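You operate a simulated robot arm through the tools that you are given. There is no shell and no other tool.

Carry out the task below with a simulated robot arm. There is one attempt and no reset: what you move stays moved.

Task
Connect the earth lead first, then the blue plug lead to its clamp.
Fine: push each lead right home; the green one under the yellow knob, turned tight; the other in the clamp of its colour, lever closed, then tugged till the window turns green; leave the other plug leads alone.

Only the result counts: the job must be done as asked and must still hold three seconds after the hand-in. Knocking over, shifting, dropping, spilling or breaking anything else fails it.

Robot
A 6-joint arm with a four-finger gripper, fixed in place. Base frame: the origin is at the foot of the arm, x ahead of it, y to its left, z up. Lengths are in m, angles in rad, forces in N, time in s.
Its first joint turns from -2.897 to 2.897 rad. Payload 3.67 kg.
The tool frame sits at the grasp point between the pads (the TCP): z along the fingers, y along the line on which they close. The tips reach 0.028 m beyond it. The gripper opens to 0.112 m. The gripper's body begins 0.073 m behind the TCP.
Orientation is that of the tool frame in the base frame, as a unit quaternion [w, x, y, z]. With the fingers straight down and closing along the base's y, the tool's x points along the base's -x, its y along +y and its z along -z.

Tools
- The arm moves only by the tool move_arm. Its argument "targets" is a list of rows, each a list of 7 numbers: the shift along the base's x, y, z in m, then the turn, a rotation vector about the base's x, y, z in degrees, then the gripper command, from -1 (fully open) to 1 (shut), values between in proportion. In form: [[x, y, z, wx, wy, wz, hand], ...]. A call has 1 to 20 rows; each row is the pose to reach, as a shift and turn from the pose commanded when the call began. A row lasts 0.2 s, in which the tool goes at most 0.05 m and 0.15 rad; a call with a longer step from one row to the next is refused whole, and so is a gripper value outside its range. Where a pose cannot be reached the arm comes as near as it can. A force on the tool above 90 N (or 10 N above the force at the start of the call, whichever is more), or a blocked arm, ends the call early, and 0.2 s more pass. Each finger halts on what it meets, pressing with about 28 N; the grip force reading is that of the motor and also rises with nothing between the fingers. The clock runs only during rows and for 0.2 s after the last one: add rows that repeat a pose to give the fingers time. It gives the time, the measured TCP pose, the force on the tool (base axes), the opening and the grip force at its end, in the units of the frame above (readings bear some noise), with the torque about the TCP (base axes, N m) and any sound that the robot's microphone picked up, and new pictures: "views" is both (left out), scene, wrist or none.
- Cameras (640 x 400 px; columns grow to the right, rows downward): "scene" is fixed at [0.4006, -0.6507, 1.5175]; the picture's right is [0.94, -0.34, 0.00], its down [-0.17, -0.46, -0.87] and it looks along [0.30, 0.82, -0.49] (base axes); focal length 320 px, centre (320, 200). "wrist" rides on the gripper at [0.06, -0.018, -0.104] in the tool frame; the picture's right is [0.29, 0.96, 0.00], its down [-0.80, 0.24, -0.55] and it looks along [-0.53, 0.16, 0.83] (tool axes); focal length 234 px, centre (320, 200).
- measure_at(camera, pixels): for up to 12 pixels [column, row] of the newest picture of that camera ("zoom" is the newest enlarged one), the place [x, y, z] in the base frame of the surface seen there, good to about 0.003 m. It takes no simulated time.
- inspect(camera, box): a new picture of the part [left, top, right, bottom] of that camera's present view, enlarged. It takes no simulated time.
- close_job(): hands the job in; it is judged then, once.

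Open the gripper and draw the arm clear of the work before you hand the job in, unless the task says otherwise.

The tools are called after "Emit:" as name(argument=value, ...) on one line, values as JSON. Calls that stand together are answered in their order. move_arm: Moves the arm, as the interface text tells. Its arguments: {"type":"object","properties":{"targets":{"type":"array","items":{"type":"array","items":{"type":"number"}}},"views":{"type":"string","enum":["both","scene","wrist","none"]}},"required":["targets"]} The other tools are called the same way: measure_at (camera, pixels) gives the place of the surface under pixels of a picture; inspect (camera, box) takes an enlarged picture of a part of a camera's view; close_job () hands the job in.

At the start:

```text
time_s: 0.0
tool_pos: [0.362, 0.403, 1.0788]
orientation: [0.001, -0.001, 1.0, 0.0]
contact_force: [-0.4, 0.3, 0.7]
moment: [-0.04, -0.01, 0.01]
opening: 0.1121
grasp_force: 0.0
```

scene: 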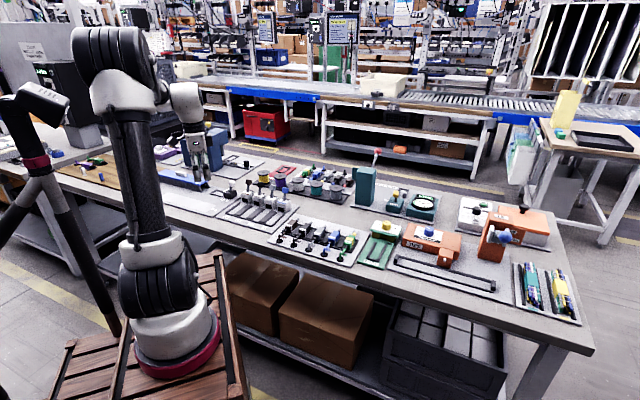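
wrist: 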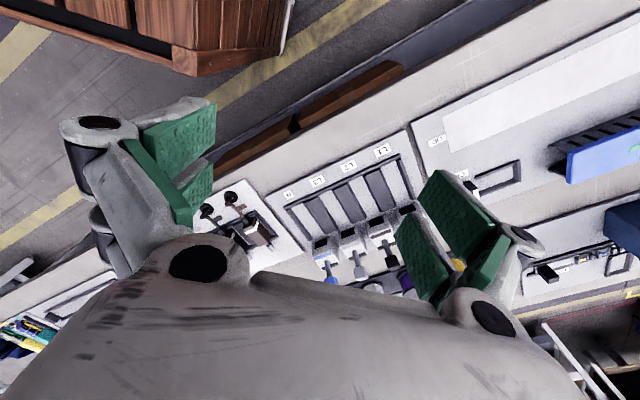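

The scene picture shows a long bench with many stations; I need to find the leads, the yellow knob and the coloured clamps. I'll enlarge several parts of the scene view.

Emit:
inspect(camera="scene", box=[200, 150, 380, 262])

Emit:
inspect(camera="scene", box=[340, 170, 500, 300])

Emit:
inspect(camera="scene", box=[440, 180, 600, 330])

Emit:
inspect(camera="scene", box=[40, 120, 240, 240])

```text
3.56 times, centred on (290, 206) of scene
```

zoom: 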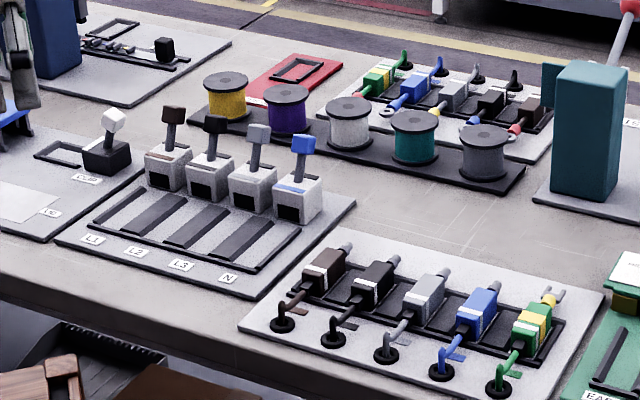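

```text
3.08 times, centred on (420, 235) of scene
```

zoom: 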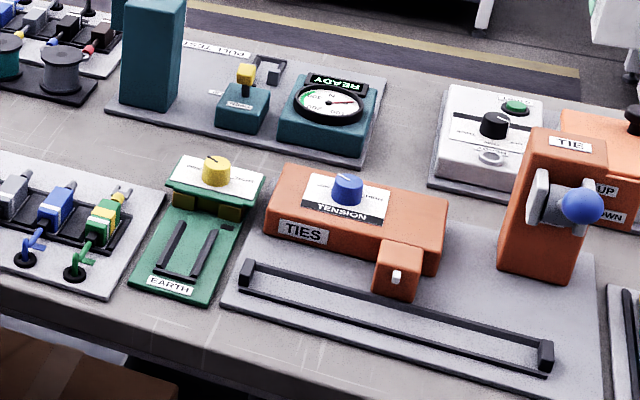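

```text
2.67 times, centred on (520, 255) of scene
```

zoom: 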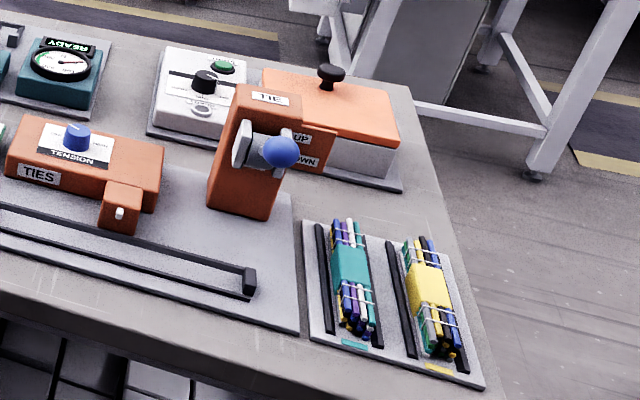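

```text
3.20 times, centred on (140, 180) of scene
```

zoom: 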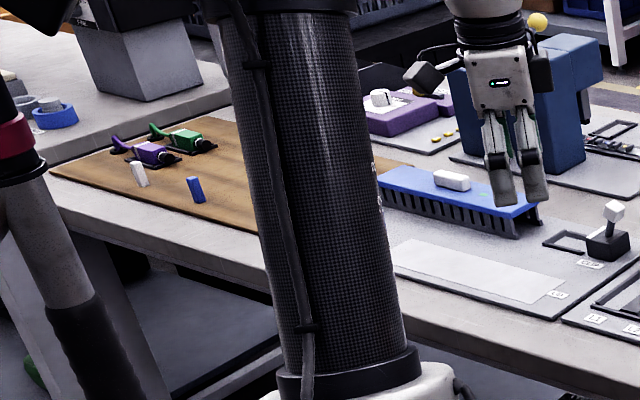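

The front plate (scene about 270-365, 215-265) holds brown, black, grey, blue and green/yellow plugs; the clamps L1..N with coloured levers are at (230-295, 185-235) and the EARTH block at (385, 240). I enlarge each closer.

Emit:
inspect(camera="scene", box=[310, 215, 370, 265])

Emit:
inspect(camera="scene", box=[265, 210, 330, 255])

Emit:
inspect(camera="scene", box=[215, 175, 300, 235])

Emit:
inspect(camera="scene", box=[355, 205, 415, 275])

Emit:
inspect(camera="scene", box=[295, 160, 365, 200])

```text
8.00 times, centred on (340, 240) of scene
```

zoom: 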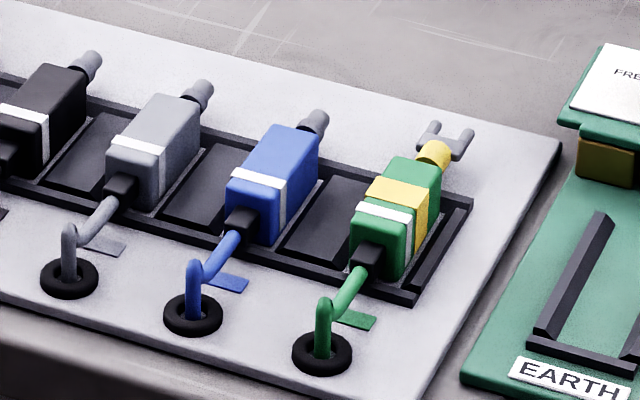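

```text
8.89 times, centred on (298, 232) of scene
```

zoom: 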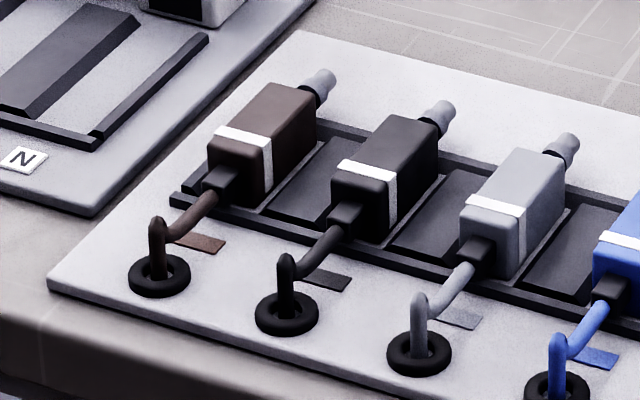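

```text
6.67 times, centred on (258, 205) of scene
```

zoom: 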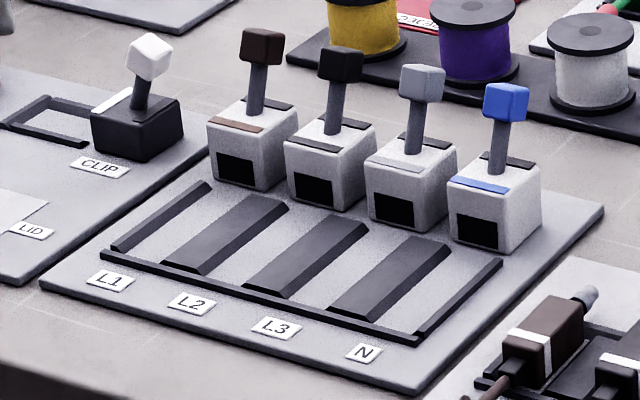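

```text
5.71 times, centred on (385, 240) of scene
```

zoom: 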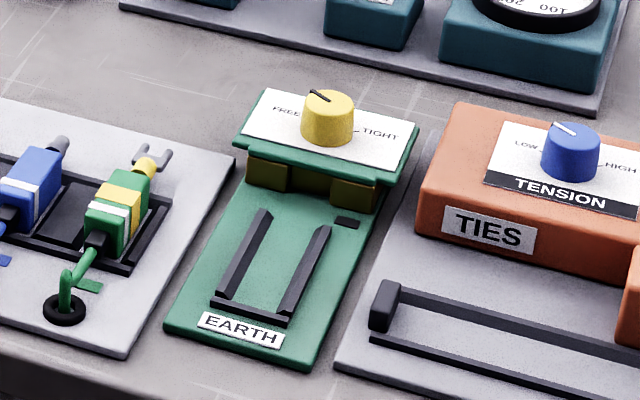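

```text
9.14 times, centred on (330, 180) of scene
```

zoom: 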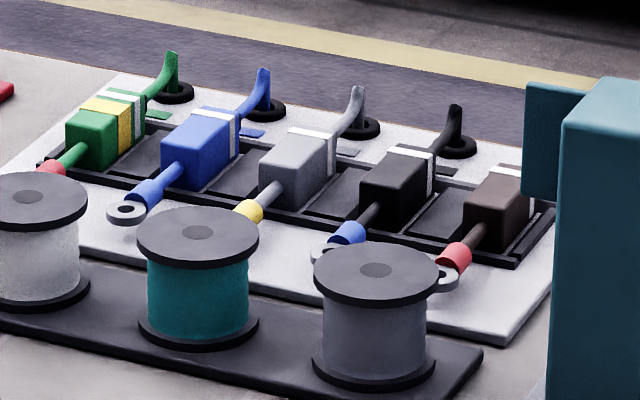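

The front plate has the earth lead with a fork end and the blue lead with a pin end; the EARTH block has a knob marked FREE/TIGHT, and clamp N has the blue lever. I measure key points in the base frame.

Emit:
measure_at(camera="scene", pixels=[[386.4, 222.0], [357.9, 261.5], [382.5, 268.5], [375.4, 242.1], [367.9, 256.0], [385.4, 245.25], [378.4, 259.0], [383.25, 236.5], [375.9, 235.1], [391.1, 238.25], [389.7, 243.9], [363, 248]])

Emit:
measure_at(camera="scene", pixels=[[350, 238.75], [348.1, 241.5], [354.4, 234.4], [343.75, 251.25], [340.25, 256.25], [335, 234.4], [339.4, 230], [330.5, 245], [324.5, 250], [345.6, 250], [353, 248], [340, 260]])

Emit:
measure_at(camera="scene", pixels=[[286.05, 188.5], [281.7, 209.8], [282, 202.75], [284.5, 197], [273, 190], [262, 187], [249.5, 182], [270, 206], [280, 225], [264.5, 227.8], [277, 222], [288, 206]])

```text
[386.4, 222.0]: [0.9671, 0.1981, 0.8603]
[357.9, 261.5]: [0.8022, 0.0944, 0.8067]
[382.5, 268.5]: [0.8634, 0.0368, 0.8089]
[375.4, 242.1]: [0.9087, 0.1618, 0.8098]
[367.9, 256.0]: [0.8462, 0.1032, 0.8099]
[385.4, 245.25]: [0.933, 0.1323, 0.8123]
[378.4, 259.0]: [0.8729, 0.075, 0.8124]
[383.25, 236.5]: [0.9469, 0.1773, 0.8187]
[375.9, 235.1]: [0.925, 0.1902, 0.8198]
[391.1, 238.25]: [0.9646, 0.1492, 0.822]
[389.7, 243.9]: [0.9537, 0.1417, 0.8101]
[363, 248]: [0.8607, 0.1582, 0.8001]
```

```text
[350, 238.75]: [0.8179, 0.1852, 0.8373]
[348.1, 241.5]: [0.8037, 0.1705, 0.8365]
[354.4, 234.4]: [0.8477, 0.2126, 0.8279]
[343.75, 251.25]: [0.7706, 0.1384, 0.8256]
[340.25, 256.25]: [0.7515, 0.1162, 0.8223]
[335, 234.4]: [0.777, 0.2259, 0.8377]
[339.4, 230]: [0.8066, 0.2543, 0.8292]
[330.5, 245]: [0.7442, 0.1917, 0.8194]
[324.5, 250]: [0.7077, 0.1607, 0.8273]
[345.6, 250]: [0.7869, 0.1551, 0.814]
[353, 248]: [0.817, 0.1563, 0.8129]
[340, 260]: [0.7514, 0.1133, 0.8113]
```

```text
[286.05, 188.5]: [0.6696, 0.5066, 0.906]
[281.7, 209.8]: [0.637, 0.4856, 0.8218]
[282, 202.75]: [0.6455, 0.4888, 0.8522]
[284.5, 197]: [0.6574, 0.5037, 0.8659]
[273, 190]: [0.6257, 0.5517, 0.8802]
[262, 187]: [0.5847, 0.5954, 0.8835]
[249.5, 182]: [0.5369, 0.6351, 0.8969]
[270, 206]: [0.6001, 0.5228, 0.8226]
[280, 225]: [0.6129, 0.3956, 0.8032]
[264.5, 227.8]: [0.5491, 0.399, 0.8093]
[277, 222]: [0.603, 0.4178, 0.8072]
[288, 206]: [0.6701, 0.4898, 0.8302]
```

Bench top is about z 0.80, plugs' tops about 0.837, and the station axes run about 44-46° from base x. I move the tool over near the earth lead, turned 45° about z, for a closer wrist view.

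Emit:
move_arm(targets=[[0.037, -0.03, 0, 0, 0, 4.5, -1], [0.074, -0.06, 0, 0, 0, 9, -1], [0.111, -0.09, 0, 0, 0, 13.5, -1], [0.148, -0.12, 0, 0, 0, 18, -1], [0.185, -0.15, 0, 0, 0, 22.5, -1], [0.222, -0.18, 0, 0, 0, 27, -1], [0.259, -0.21, 0, 0, 0, 31.5, -1], [0.296, -0.24, -0.02, 0, 0, 36, -1], [0.333, -0.27, -0.04, 0, 0, 40.5, -1], [0.37, -0.3, -0.06, 0, 0, 45, -1]], views="both")

```text
refused: row 8 steps farther than a row can; nothing moved
```

One row was slightly too long (0.052 m); I resend with smaller steps.

Emit:
move_arm(targets=[[0.037, -0.03, 0, 0, 0, 4.5, -1], [0.074, -0.06, 0, 0, 0, 9, -1], [0.111, -0.09, 0, 0, 0, 13.5, -1], [0.148, -0.12, 0, 0, 0, 18, -1], [0.185, -0.15, 0, 0, 0, 22.5, -1], [0.222, -0.18, 0, 0, 0, 27, -1], [0.259, -0.21, 0, 0, 0, 31.5, -1], [0.296, -0.24, 0, 0, 0, 36, -1], [0.333, -0.27, 0, 0, 0, 40.5, -1], [0.37, -0.3, 0, 0, 0, 45, -1], [0.37, -0.3, -0.04, 0, 0, 45, -1], [0.37, -0.3, -0.06, 0, 0, 45, -1]], views="both")

```text
time_s: 2.6
tool_pos: [0.7327, 0.1016, 1.0185]
orientation: [0.0, -0.382, 0.924, 0.001]
contact_force: [-0.7, 0.1, 0.9]
moment: [-0.04, 0.0, 0.03]
opening: 0.1118
grasp_force: 0.0
```

scene: 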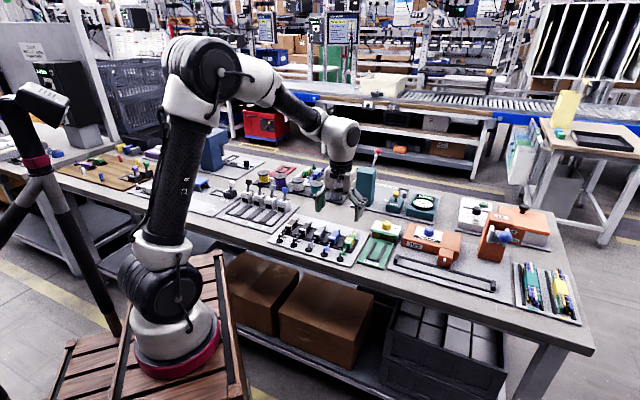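
wrist: 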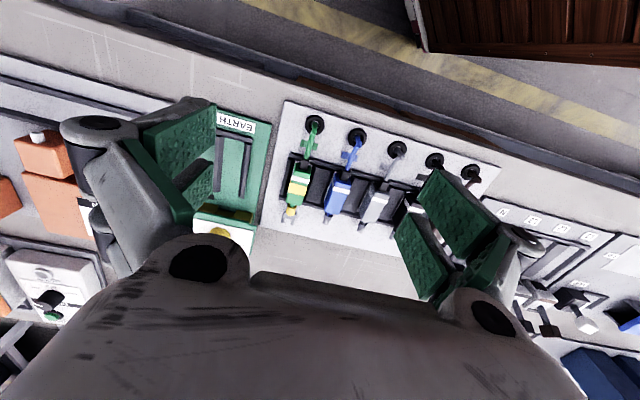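

The wrist view shows the EARTH guide at (235,150) and the five plugs with their grommets at the top. I enlarge it to gauge the plug, fork and guide geometry.

Emit:
inspect(camera="wrist", box=[260, 100, 400, 240])

Emit:
inspect(camera="wrist", box=[180, 90, 290, 270])

Emit:
inspect(camera="scene", box=[325, 220, 365, 245])

```text
2.86 times, centred on (330, 170) of wrist
```

zoom: 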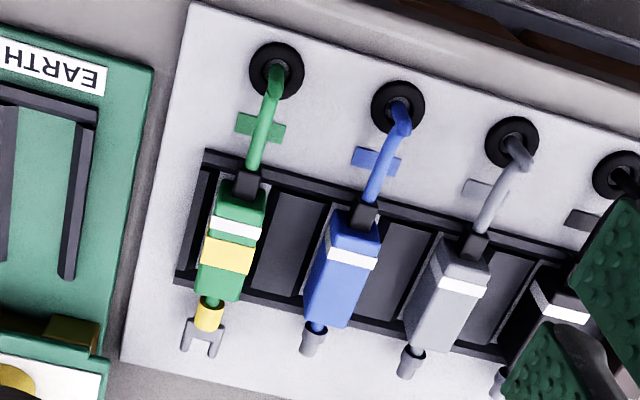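

```text
2.22 times, centred on (235, 180) of wrist
```

zoom: 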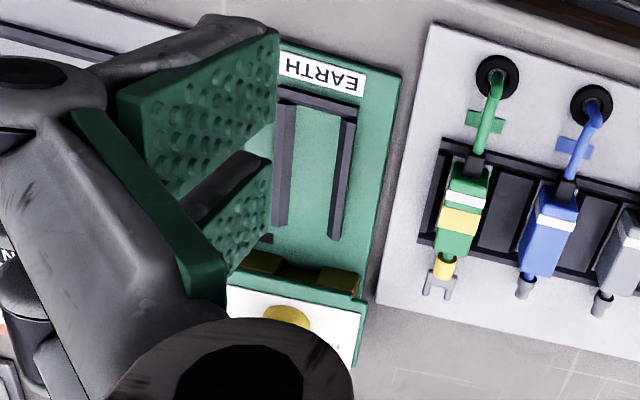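

```text
16.00 times, centred on (345, 232) of scene
```

zoom: 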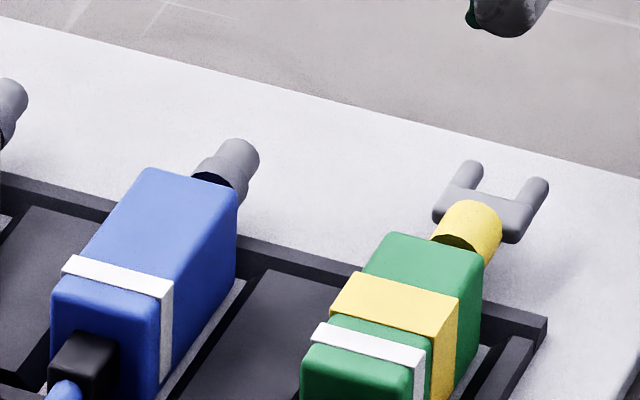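

The 16x zoom is sharp, so I measure plug and fork corners in it.

Emit:
measure_at(camera="zoom", pixels=[[398, 238], [474, 260], [312, 365], [415, 385], [472, 165], [538, 182], [475, 212], [240, 148], [152, 172], [230, 194], [58, 282], [155, 305]])

Emit:
measure_at(camera="scene", pixels=[[340.25, 259], [324.3, 254.5], [308.5, 249.8], [366.5, 258], [376, 262], [380, 250], [376, 248], [383, 252]])

```text
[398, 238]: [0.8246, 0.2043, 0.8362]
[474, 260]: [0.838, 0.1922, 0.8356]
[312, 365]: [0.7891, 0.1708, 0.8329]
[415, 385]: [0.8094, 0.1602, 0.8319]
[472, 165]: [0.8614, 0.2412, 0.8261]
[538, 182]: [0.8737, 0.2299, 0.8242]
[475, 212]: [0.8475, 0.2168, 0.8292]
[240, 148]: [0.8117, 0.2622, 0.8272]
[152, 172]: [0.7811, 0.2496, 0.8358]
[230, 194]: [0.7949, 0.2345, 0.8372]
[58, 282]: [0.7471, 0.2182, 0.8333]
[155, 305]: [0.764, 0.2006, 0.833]
```

```text
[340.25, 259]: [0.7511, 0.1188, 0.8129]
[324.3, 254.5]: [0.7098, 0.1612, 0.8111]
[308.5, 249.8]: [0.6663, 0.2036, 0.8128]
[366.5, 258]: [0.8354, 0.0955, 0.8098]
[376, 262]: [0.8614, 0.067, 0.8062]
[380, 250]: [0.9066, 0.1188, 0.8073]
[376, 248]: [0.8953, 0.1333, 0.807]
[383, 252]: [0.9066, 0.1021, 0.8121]
```

Plug axes run at 45°: earth-plug body centre about (0.815, 0.182), fork tips centre (0.868, 0.236), z about 0.826. Now I zoom on the EARTH block to measure its slot and guide.

Emit:
inspect(camera="scene", box=[360, 215, 410, 250])

```text
11.43 times, centred on (385, 232) of scene
```

zoom: 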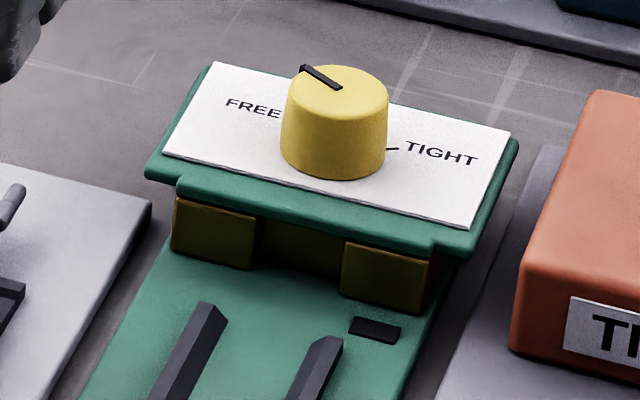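

The knob pointer sits at FREE (upper left), TIGHT mark at zoom (392,150), and the fork slot is the gap between the brass blocks at zoom (255-340, 245). I measure these.

Emit:
measure_at(camera="zoom", pixels=[[250, 240], [345, 265], [300, 245], [300, 270], [178, 225], [432, 282], [335, 88], [304, 69], [333, 172], [372, 325], [225, 322], [320, 350]])

Emit:
measure_at(camera="zoom", pixels=[[286, 95], [386, 95], [340, 70], [392, 149], [168, 155], [465, 225], [210, 65], [505, 135], [285, 165], [383, 172], [300, 210], [300, 310]])

```text
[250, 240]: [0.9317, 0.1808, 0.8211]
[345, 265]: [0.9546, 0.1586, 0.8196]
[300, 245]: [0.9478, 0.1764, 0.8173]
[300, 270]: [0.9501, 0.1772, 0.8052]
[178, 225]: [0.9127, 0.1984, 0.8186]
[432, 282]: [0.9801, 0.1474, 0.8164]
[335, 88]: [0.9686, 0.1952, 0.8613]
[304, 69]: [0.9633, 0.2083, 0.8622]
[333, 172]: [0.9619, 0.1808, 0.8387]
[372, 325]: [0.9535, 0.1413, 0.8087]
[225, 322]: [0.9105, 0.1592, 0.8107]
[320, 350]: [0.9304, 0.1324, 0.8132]
```

```text
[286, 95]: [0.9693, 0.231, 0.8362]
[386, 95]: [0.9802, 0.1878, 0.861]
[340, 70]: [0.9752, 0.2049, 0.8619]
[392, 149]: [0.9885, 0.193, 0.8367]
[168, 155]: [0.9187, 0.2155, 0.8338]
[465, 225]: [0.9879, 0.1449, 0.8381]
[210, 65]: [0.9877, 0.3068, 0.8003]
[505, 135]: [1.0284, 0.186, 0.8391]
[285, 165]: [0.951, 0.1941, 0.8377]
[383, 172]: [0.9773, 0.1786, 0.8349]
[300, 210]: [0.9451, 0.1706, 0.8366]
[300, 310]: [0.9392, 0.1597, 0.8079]
```

EARTH slot centre is about (0.943, 0.170), knob axis about (0.968, 0.195), knob z 0.837-0.862, with the station axis about 45°. Next I zoom on the N clamp.

Emit:
inspect(camera="scene", box=[262, 182, 302, 216])

```text
11.76 times, centred on (282, 199) of scene
```

zoom: 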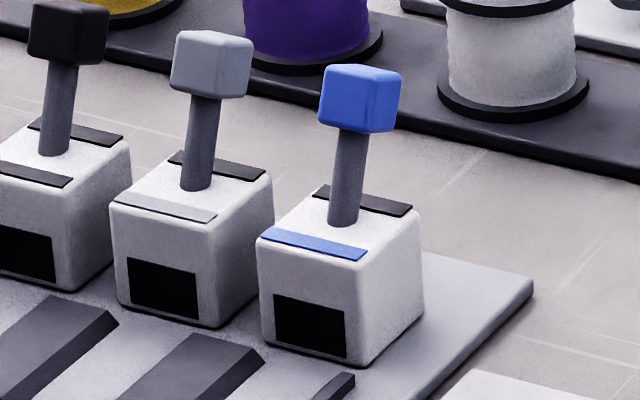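

Emit:
measure_at(camera="zoom", pixels=[[274, 297], [342, 312], [342, 352], [276, 338], [265, 238], [360, 258], [320, 190], [408, 212], [360, 75], [325, 120], [345, 220], [366, 150]])

Emit:
measure_at(camera="zoom", pixels=[[308, 315], [360, 350], [365, 205], [397, 100], [230, 350], [300, 370], [340, 380], [420, 300], [395, 175], [322, 75], [260, 300], [312, 245]])

```text
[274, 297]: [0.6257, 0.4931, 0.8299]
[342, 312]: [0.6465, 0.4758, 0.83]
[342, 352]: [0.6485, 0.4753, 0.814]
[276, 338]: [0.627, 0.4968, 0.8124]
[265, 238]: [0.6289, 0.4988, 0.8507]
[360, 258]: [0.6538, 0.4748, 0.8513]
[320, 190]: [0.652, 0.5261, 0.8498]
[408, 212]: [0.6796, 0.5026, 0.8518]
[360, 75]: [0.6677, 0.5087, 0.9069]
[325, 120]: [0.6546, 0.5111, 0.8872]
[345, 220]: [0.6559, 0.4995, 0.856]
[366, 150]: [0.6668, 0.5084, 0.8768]
```

```text
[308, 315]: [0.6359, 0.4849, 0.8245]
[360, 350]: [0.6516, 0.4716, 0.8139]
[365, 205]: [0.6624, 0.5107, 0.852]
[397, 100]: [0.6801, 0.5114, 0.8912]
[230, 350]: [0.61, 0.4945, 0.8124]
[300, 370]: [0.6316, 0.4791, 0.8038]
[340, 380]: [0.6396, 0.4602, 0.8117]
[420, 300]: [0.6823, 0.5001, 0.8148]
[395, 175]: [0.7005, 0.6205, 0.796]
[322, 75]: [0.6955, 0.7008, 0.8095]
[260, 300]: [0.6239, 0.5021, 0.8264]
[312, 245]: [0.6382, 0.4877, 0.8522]
```

N mouth is about (0.637, 0.485), z 0.813-0.830, 0.029 wide; the lever leans back ~20° toward +x+y. I look more closely into the EARTH slot to see where the fork must go.

Emit:
inspect(camera="scene", box=[374, 228, 400, 244])

Emit:
inspect(camera="wrist", box=[195, 180, 265, 250])

```text
16.00 times, centred on (387, 236) of scene
```

zoom: 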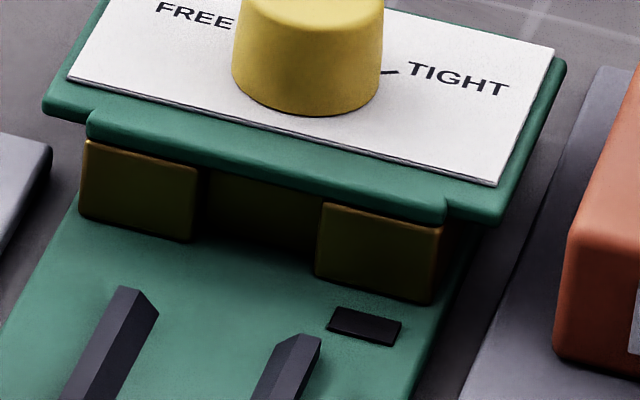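

```text
5.71 times, centred on (230, 215) of wrist
```

zoom: 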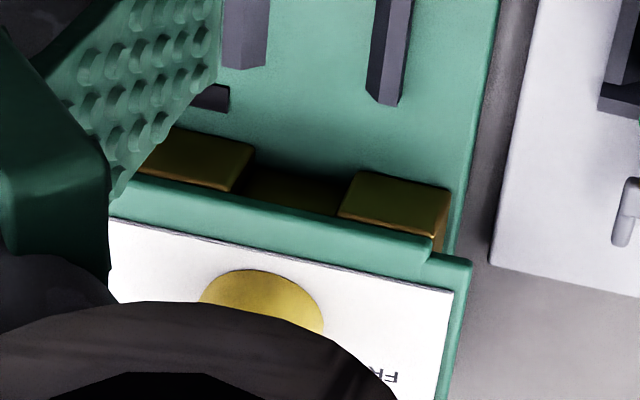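

I measure the brass block tops, the recessed middle part and the shelf in the wrist zoom.

Emit:
measure_at(camera="zoom", pixels=[[200, 150], [220, 175], [370, 185], [410, 215], [300, 180], [295, 195], [310, 203], [280, 215], [340, 235], [270, 285], [300, 150], [260, 180]])

Emit:
measure_at(camera="zoom", pixels=[[250, 60], [230, 10], [390, 90], [400, 20], [378, 80], [262, 55], [120, 225], [450, 290], [435, 245], [350, 275], [215, 100], [320, 60]])

```text
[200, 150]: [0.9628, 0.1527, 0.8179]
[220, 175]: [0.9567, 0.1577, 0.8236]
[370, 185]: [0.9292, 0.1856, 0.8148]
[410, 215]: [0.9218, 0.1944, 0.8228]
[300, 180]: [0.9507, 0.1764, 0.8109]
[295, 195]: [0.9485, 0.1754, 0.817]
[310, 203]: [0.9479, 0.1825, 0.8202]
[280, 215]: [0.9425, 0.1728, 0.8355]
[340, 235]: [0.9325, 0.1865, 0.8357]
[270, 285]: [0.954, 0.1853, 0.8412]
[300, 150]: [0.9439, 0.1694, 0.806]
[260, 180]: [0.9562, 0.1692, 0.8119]
```

```text
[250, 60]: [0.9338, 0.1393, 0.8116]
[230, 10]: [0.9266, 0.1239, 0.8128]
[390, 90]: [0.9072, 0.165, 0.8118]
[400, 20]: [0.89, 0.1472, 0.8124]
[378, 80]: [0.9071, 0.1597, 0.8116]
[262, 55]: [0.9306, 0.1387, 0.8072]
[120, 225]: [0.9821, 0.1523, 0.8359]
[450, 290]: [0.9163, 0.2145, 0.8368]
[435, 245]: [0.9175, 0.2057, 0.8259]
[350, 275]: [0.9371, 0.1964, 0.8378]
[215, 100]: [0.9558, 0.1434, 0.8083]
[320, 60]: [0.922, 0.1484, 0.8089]
```

The slot is open from z 0.806 to about 0.834, the guide lane centre is at (x−y)/√2 ≈ 0.546 and rail tops at z 0.812. I check the cradle heights around the earth plug before gripping.

Emit:
inspect(camera="scene", box=[332, 232, 364, 262])

```text
13.33 times, centred on (348, 247) of scene
```

zoom: 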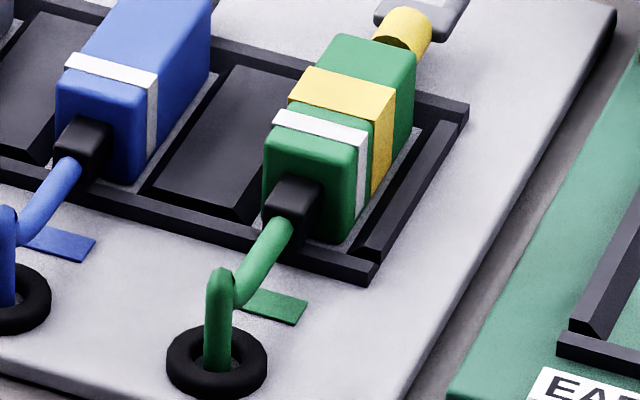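

Emit:
measure_at(camera="zoom", pixels=[[340, 232], [270, 195], [382, 190], [355, 205], [210, 140], [175, 180], [400, 200], [375, 272], [290, 240], [290, 190], [220, 280], [262, 255]])

Emit:
measure_at(camera="zoom", pixels=[[268, 140], [350, 155], [272, 125], [362, 145], [338, 42], [410, 55], [395, 235], [230, 95], [128, 175], [62, 85], [150, 92], [420, 30]])

```text
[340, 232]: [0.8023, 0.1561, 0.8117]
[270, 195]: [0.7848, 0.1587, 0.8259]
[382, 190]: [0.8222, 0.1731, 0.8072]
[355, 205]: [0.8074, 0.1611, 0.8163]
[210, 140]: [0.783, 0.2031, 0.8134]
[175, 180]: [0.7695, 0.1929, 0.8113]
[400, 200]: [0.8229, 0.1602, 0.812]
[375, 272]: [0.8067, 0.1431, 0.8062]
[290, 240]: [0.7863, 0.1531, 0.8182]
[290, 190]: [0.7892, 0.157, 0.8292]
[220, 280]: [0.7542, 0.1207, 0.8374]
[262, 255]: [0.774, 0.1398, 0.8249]
```

```text
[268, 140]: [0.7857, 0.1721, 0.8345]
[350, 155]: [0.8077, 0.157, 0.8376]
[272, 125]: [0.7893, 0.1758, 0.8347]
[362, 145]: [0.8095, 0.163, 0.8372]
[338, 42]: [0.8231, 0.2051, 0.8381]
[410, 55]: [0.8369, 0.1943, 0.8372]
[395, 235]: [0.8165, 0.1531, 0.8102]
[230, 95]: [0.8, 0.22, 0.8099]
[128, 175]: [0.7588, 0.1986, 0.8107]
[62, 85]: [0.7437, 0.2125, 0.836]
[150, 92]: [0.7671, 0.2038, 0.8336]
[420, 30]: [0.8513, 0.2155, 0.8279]
```

Cradle plate is z 0.807 and the body is about 0.024 wide, 0.046 long, top 0.8375; its centre is (0.8135, 0.182). I move above it with the gripper part-closed to ~0.05 m and check alignment.

Emit:
move_arm(targets=[[0.027, 0.027, -0.02, 0, 0, 0, -0.5], [0.054, 0.054, -0.04, 0, 0, 0, 0], [0.0815, 0.0795, -0.07, 0, 0, 0, 0.107], [0.0815, 0.0795, -0.1, 0, 0, 0, 0.107], [0.0815, 0.0795, -0.1, 0, 0, 0, 0.107]], views="both")

```text
time_s: 3.8
tool_pos: [0.8143, 0.1823, 0.9181]
orientation: [0.0, -0.383, 0.924, 0.0]
contact_force: [-0.2, -0.4, -0.7]
moment: [0.0, -0.01, 0.03]
opening: 0.0498
grasp_force: 0.0
```

scene: 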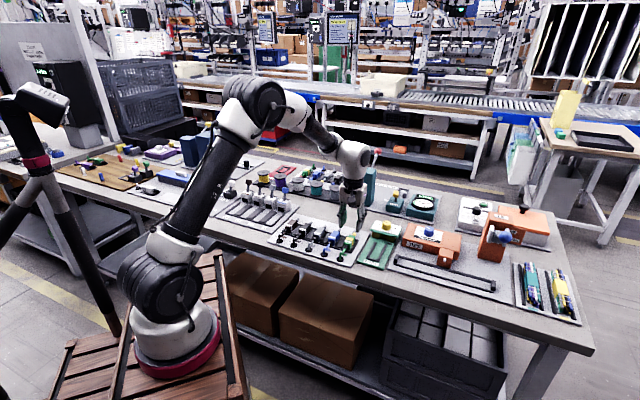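
wrist: 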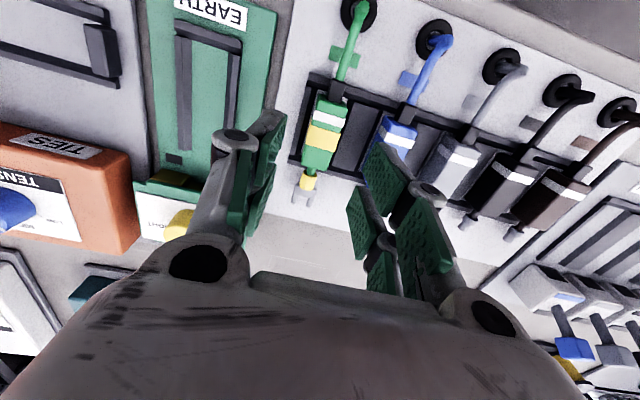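

The plug top appears at wrist (322,135), just where the tool axis projects, so alignment is good. I descend to TCP z ≈ 0.845 with fingers straddling the plug.

Emit:
move_arm(targets=[[0, 0, -0.03, 0, 0, 0, 0.107], [0, 0, -0.055, 0, 0, 0, 0.107], [0, 0, -0.073, 0, 0, 0, 0.107], [0, 0, -0.073, 0, 0, 0, 0.107]], views="both")

```text
time_s: 4.8
tool_pos: [0.8138, 0.1806, 0.8439]
orientation: [0.0, -0.382, 0.924, 0.0]
contact_force: [0.0, -0.9, -0.1]
moment: [0.06, -0.01, -0.01]
opening: 0.0502
grasp_force: 0.1
```

scene: 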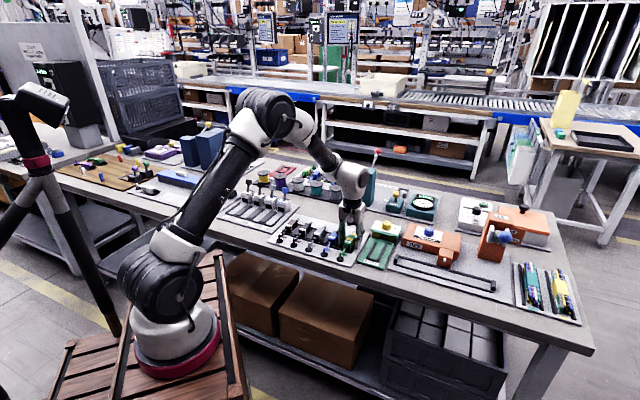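
wrist: 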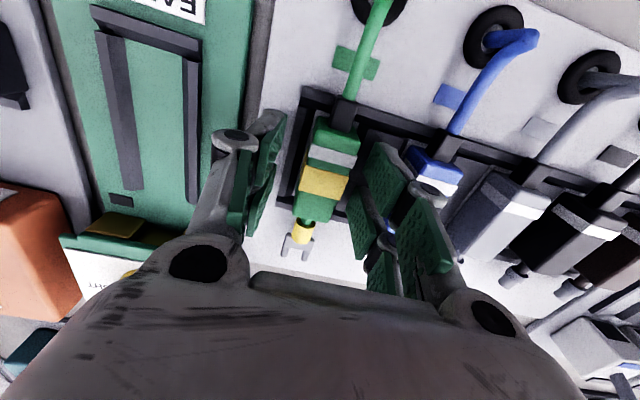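

Emit:
inspect(camera="scene", box=[330, 215, 372, 260])

Emit:
inspect(camera="wrist", box=[210, 90, 460, 290])

```text
8.89 times, centred on (351, 238) of scene
```

zoom: 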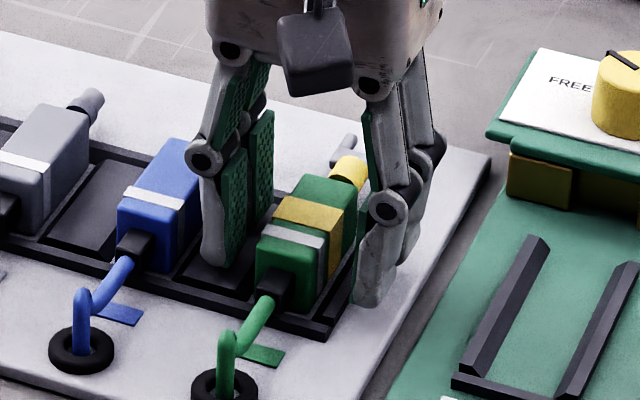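

```text
2.00 times, centred on (335, 190) of wrist
```

zoom: 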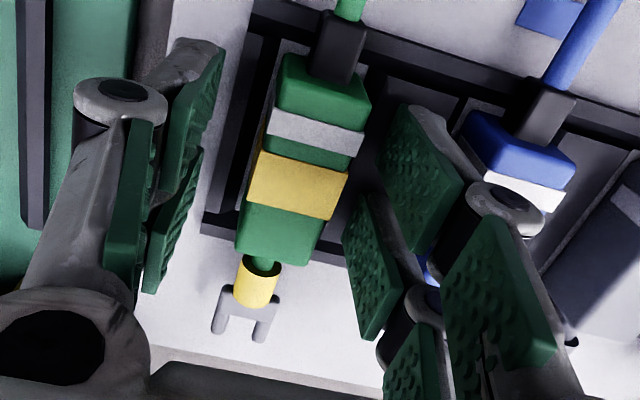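

Fingers straddle the earth plug with clearance on both sides. I close on it.

Emit:
move_arm(targets=[[0, 0, 0, 0, 0, 0, 0.6], [0, 0, 0, 0, 0, 0, 1], [0, 0, 0, 0, 0, 0, 1]], views="wrist")

```text
time_s: 5.6
tool_pos: [0.8134, 0.1825, 0.8452]
orientation: [0.0, -0.383, 0.924, 0.0]
contact_force: [-3.0, 2.1, 0.8]
moment: [0.08, 0.06, 0.03]
opening: 0.0232
grasp_force: 27.7
```

wrist: 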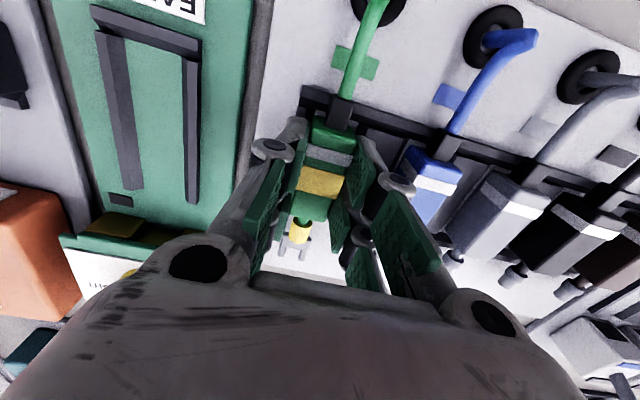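

Grip is firm (opening 0.0232, 27.7 N). I lift 35 mm, back off 20 mm and shift 0.10 m across to above the EARTH guide lane.

Emit:
move_arm(targets=[[0, 0, 0.015, 0, 0, 0, 1], [0, 0, 0.035, 0, 0, 0, 1], [0.02, -0.03, 0.035, 0, 0, 0, 1], [0.04, -0.06, 0.035, 0, 0, 0, 1], [0.0568, -0.0851, 0.035, 0, 0, 0, 1], [0.0568, -0.0851, 0.035, 0, 0, 0, 1]], views="both")

```text
time_s: 7.0
tool_pos: [0.8702, 0.096, 0.8794]
orientation: [0.0, -0.383, 0.924, 0.0]
contact_force: [-0.7, 0.2, -1.2]
moment: [0.02, -0.01, 0.0]
opening: 0.0235
grasp_force: 27.9
```

scene: 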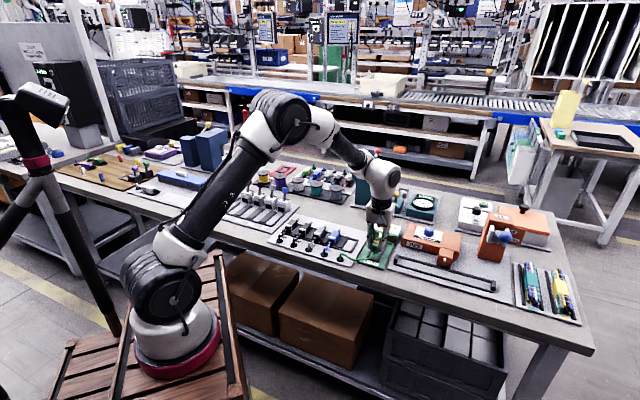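
wrist: 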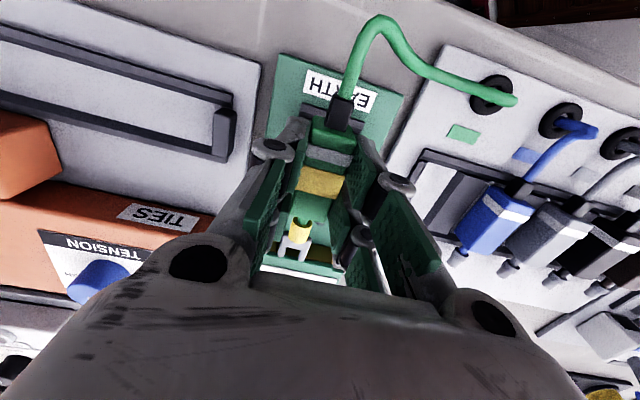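

The earth lead is held above the EARTH lane with its cable paid out. I zoom in to check height and centring against the slot.

Emit:
inspect(camera="scene", box=[355, 215, 410, 270])

Emit:
inspect(camera="wrist", box=[240, 90, 400, 300])

```text
7.27 times, centred on (382, 242) of scene
```

zoom: 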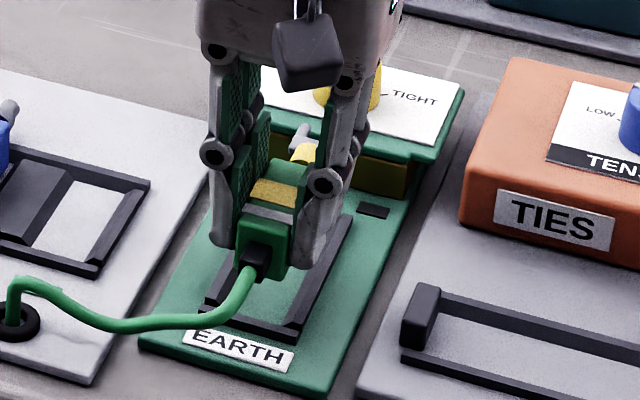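

```text
1.90 times, centred on (320, 195) of wrist
```

zoom: 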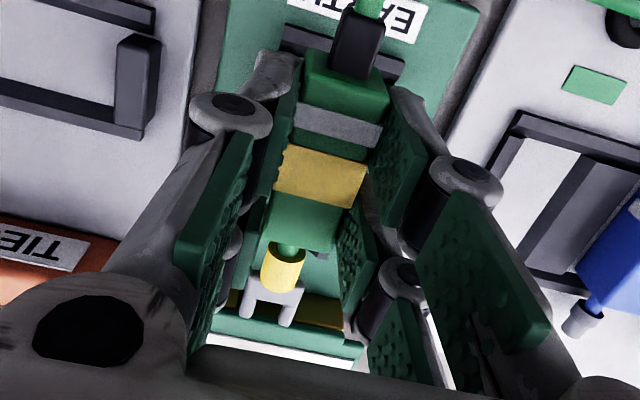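

Looks centred over the lane. I lower it to about 1-2 mm above the guide floor and check again.

Emit:
move_arm(targets=[[0, 0, -0.02, 0, 0, 0, 1], [0, 0, -0.033, 0, 0, 0, 1], [0, 0, -0.033, 0, 0, 0, 1]], views="both")

Emit:
inspect(camera="scene", box=[362, 220, 400, 260])

Emit:
inspect(camera="wrist", box=[250, 130, 380, 290])

```text
time_s: 7.8
tool_pos: [0.8709, 0.0969, 0.8485]
orientation: [0.001, -0.383, 0.924, 0.0]
contact_force: [-2.3, -1.6, 20.6]
moment: [-0.38, 0.44, -0.03]
opening: 0.0237
grasp_force: 27.7
```

scene: 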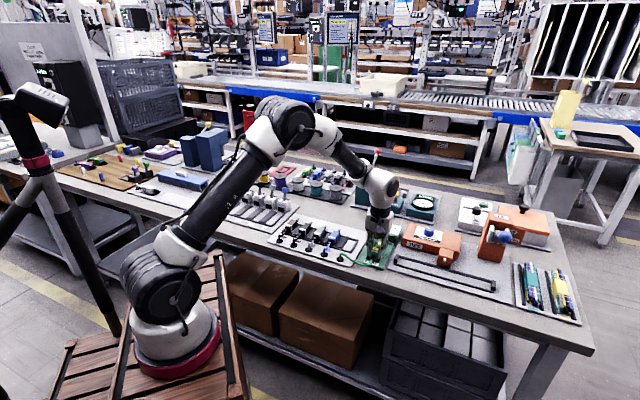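
wrist: 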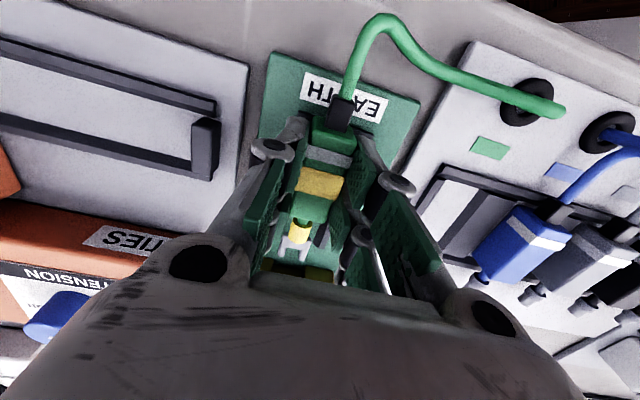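

```text
10.00 times, centred on (381, 240) of scene
```

zoom: 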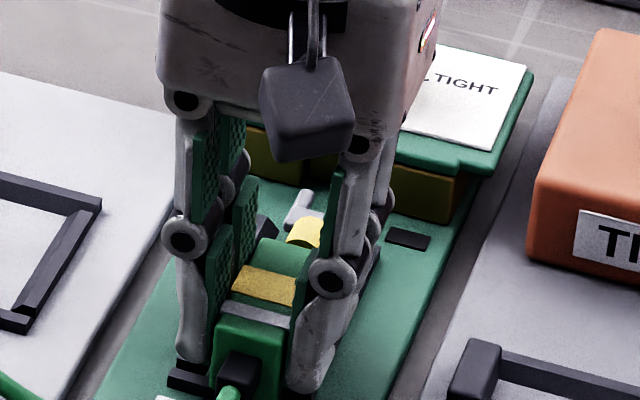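

```text
2.50 times, centred on (315, 210) of wrist
```

zoom: 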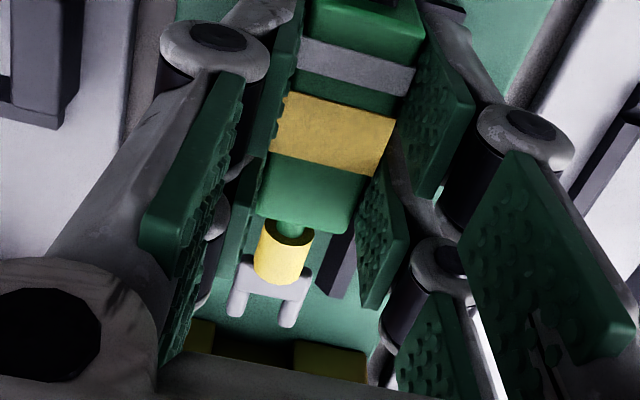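

The upward force of 20.6 N and the torques place the contact ~28 mm behind the TCP: the plug's tail rests on the guide's crossbar. I raise 6 mm, go forward 16 mm and lower again.

Emit:
move_arm(targets=[[0, 0, 0.008, 0, 0, 0, 1], [0.0113, 0.0113, 0.008, 0, 0, 0, 1], [0.0113, 0.0113, 0.002, 0, 0, 0, 1], [0.0113, 0.0113, 0, 0, 0, 0, 1]], views="both")

Emit:
inspect(camera="scene", box=[362, 220, 400, 260])

Emit:
inspect(camera="wrist", box=[250, 200, 370, 290])

```text
time_s: 8.8
tool_pos: [0.8818, 0.1086, 0.8458]
orientation: [0.001, -0.383, 0.924, 0.001]
contact_force: [-0.4, 0.5, -0.8]
moment: [0.0, 0.01, -0.02]
opening: 0.0234
grasp_force: 27.9
```

scene: 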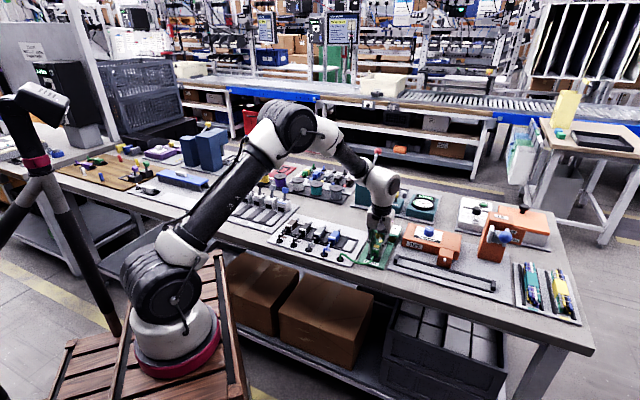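
wrist: 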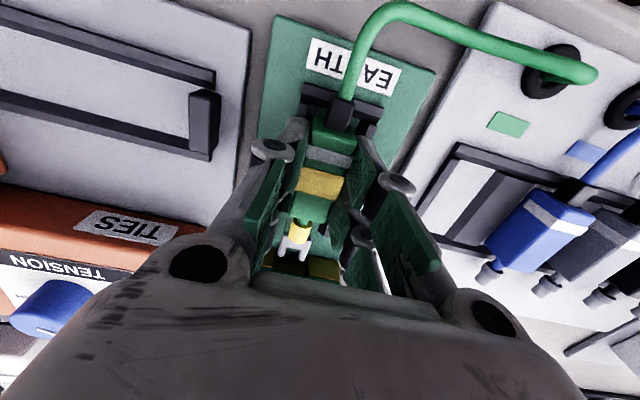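

```text
10.00 times, centred on (381, 240) of scene
```

zoom: 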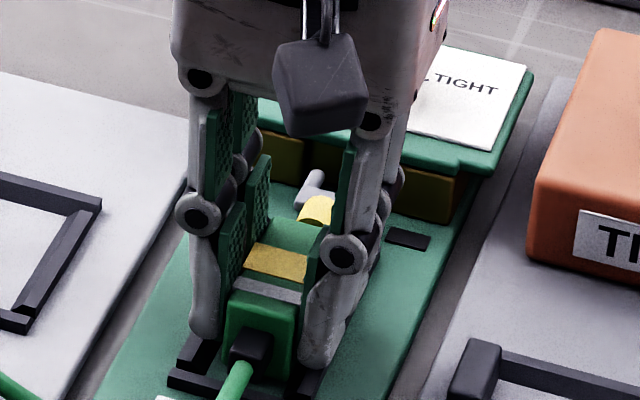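

```text
4.44 times, centred on (310, 245) of wrist
```

zoom: 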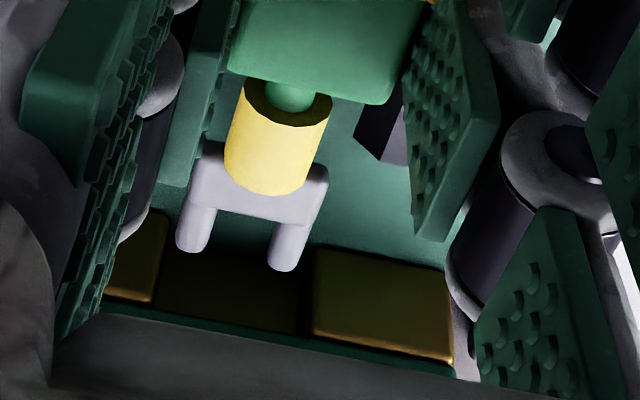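

The plug is now free between the rails, fork just short of the slot (zoom: prong tips (190,250),(285,268); block edges at x≈160 and 315). I measure these for lateral centring.

Emit:
measure_at(camera="zoom", pixels=[[190, 245], [283, 262], [213, 180], [315, 200], [160, 230], [157, 290], [318, 262], [318, 325], [240, 290], [245, 310], [150, 270], [330, 290]])

Emit:
measure_at(camera="zoom", pixels=[[275, 160], [260, 60], [385, 60], [440, 330], [110, 280], [195, 215], [298, 230]])

```text
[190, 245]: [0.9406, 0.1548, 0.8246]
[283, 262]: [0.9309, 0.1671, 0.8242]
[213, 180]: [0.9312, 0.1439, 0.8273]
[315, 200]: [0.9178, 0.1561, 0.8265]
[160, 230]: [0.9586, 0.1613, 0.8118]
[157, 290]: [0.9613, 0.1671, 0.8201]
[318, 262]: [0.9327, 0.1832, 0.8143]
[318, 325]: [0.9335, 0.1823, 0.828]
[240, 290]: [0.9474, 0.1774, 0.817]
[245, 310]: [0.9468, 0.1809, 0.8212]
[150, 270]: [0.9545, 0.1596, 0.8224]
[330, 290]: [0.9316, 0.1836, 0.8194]
```

```text
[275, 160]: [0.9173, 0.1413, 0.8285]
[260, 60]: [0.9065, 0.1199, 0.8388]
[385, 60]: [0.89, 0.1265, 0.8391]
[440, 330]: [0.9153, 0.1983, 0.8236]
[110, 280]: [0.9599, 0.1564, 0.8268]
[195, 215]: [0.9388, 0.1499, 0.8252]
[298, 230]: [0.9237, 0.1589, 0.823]
```

Fork centre p≈0.548 versus slot centre p≈0.546, so I shift 1.5 mm left across the lane and then advance 16 mm in small steps, watching the force.

Emit:
move_arm(targets=[[-0.0011, 0.0011, 0, 0, 0, 0, 1], [0.0017, 0.0039, 0, 0, 0, 0, 1], [0.0045, 0.0067, 0, 0, 0, 0, 1], [0.0073, 0.0095, 0, 0, 0, 0, 1], [0.0102, 0.0124, 0, 0, 0, 0, 1]], views="wrist")

Emit:
inspect(camera="wrist", box=[250, 200, 370, 290])

Emit:
inspect(camera="scene", box=[362, 220, 400, 260])

```text
time_s: 10.0
tool_pos: [0.8926, 0.1204, 0.8465]
orientation: [0.0, -0.383, 0.924, 0.0]
contact_force: [0.7, 0.1, -0.6]
moment: [0.02, -0.01, 0.01]
opening: 0.0239
grasp_force: 28.0
```

wrist: 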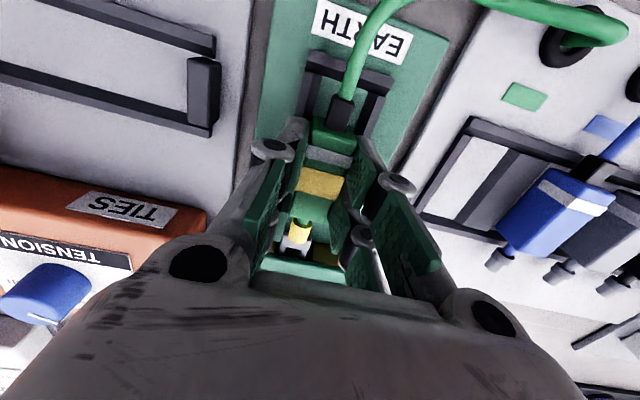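

```text
4.44 times, centred on (310, 245) of wrist
```

zoom: 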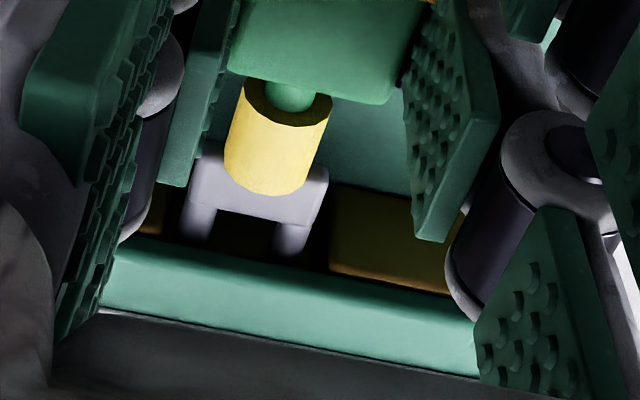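

```text
10.00 times, centred on (381, 240) of scene
```

zoom: 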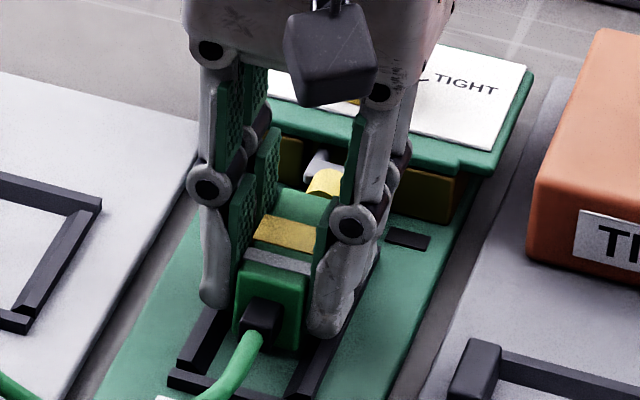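

The fork prongs are inside the slot, well centred, with no force. I continue forward in 3 mm steps until resistance shows.

Emit:
move_arm(targets=[[0.0021, 0.0021, 0, 0, 0, 0, 1], [0.0042, 0.0042, 0, 0, 0, 0, 1], [0.0064, 0.0064, 0, 0, 0, 0, 1], [0.0085, 0.0085, 0, 0, 0, 0, 1]], views="wrist")

Emit:
inspect(camera="wrist", box=[250, 200, 370, 290])

Emit:
inspect(camera="scene", box=[362, 220, 400, 260])

```text
time_s: 11.0
tool_pos: [0.901, 0.1295, 0.8468]
orientation: [0.0, -0.383, 0.924, 0.0]
contact_force: [-0.3, -0.3, -2.7]
moment: [-0.04, 0.05, -0.02]
opening: 0.0236
grasp_force: 28.1
```

wrist: 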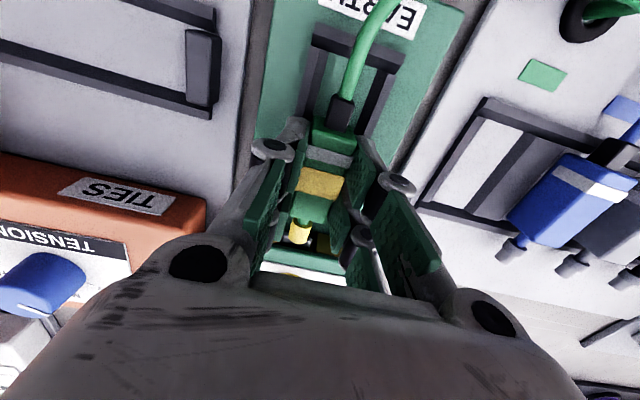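

```text
4.44 times, centred on (310, 245) of wrist
```

zoom: 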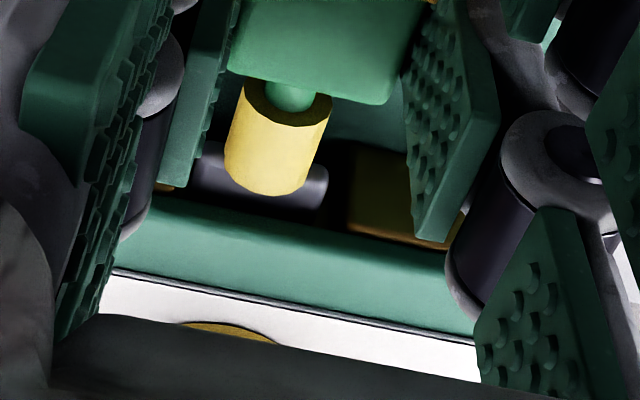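

```text
10.00 times, centred on (381, 240) of scene
```

zoom: 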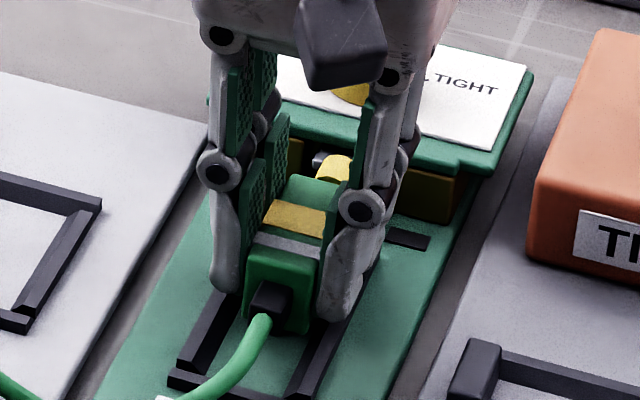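

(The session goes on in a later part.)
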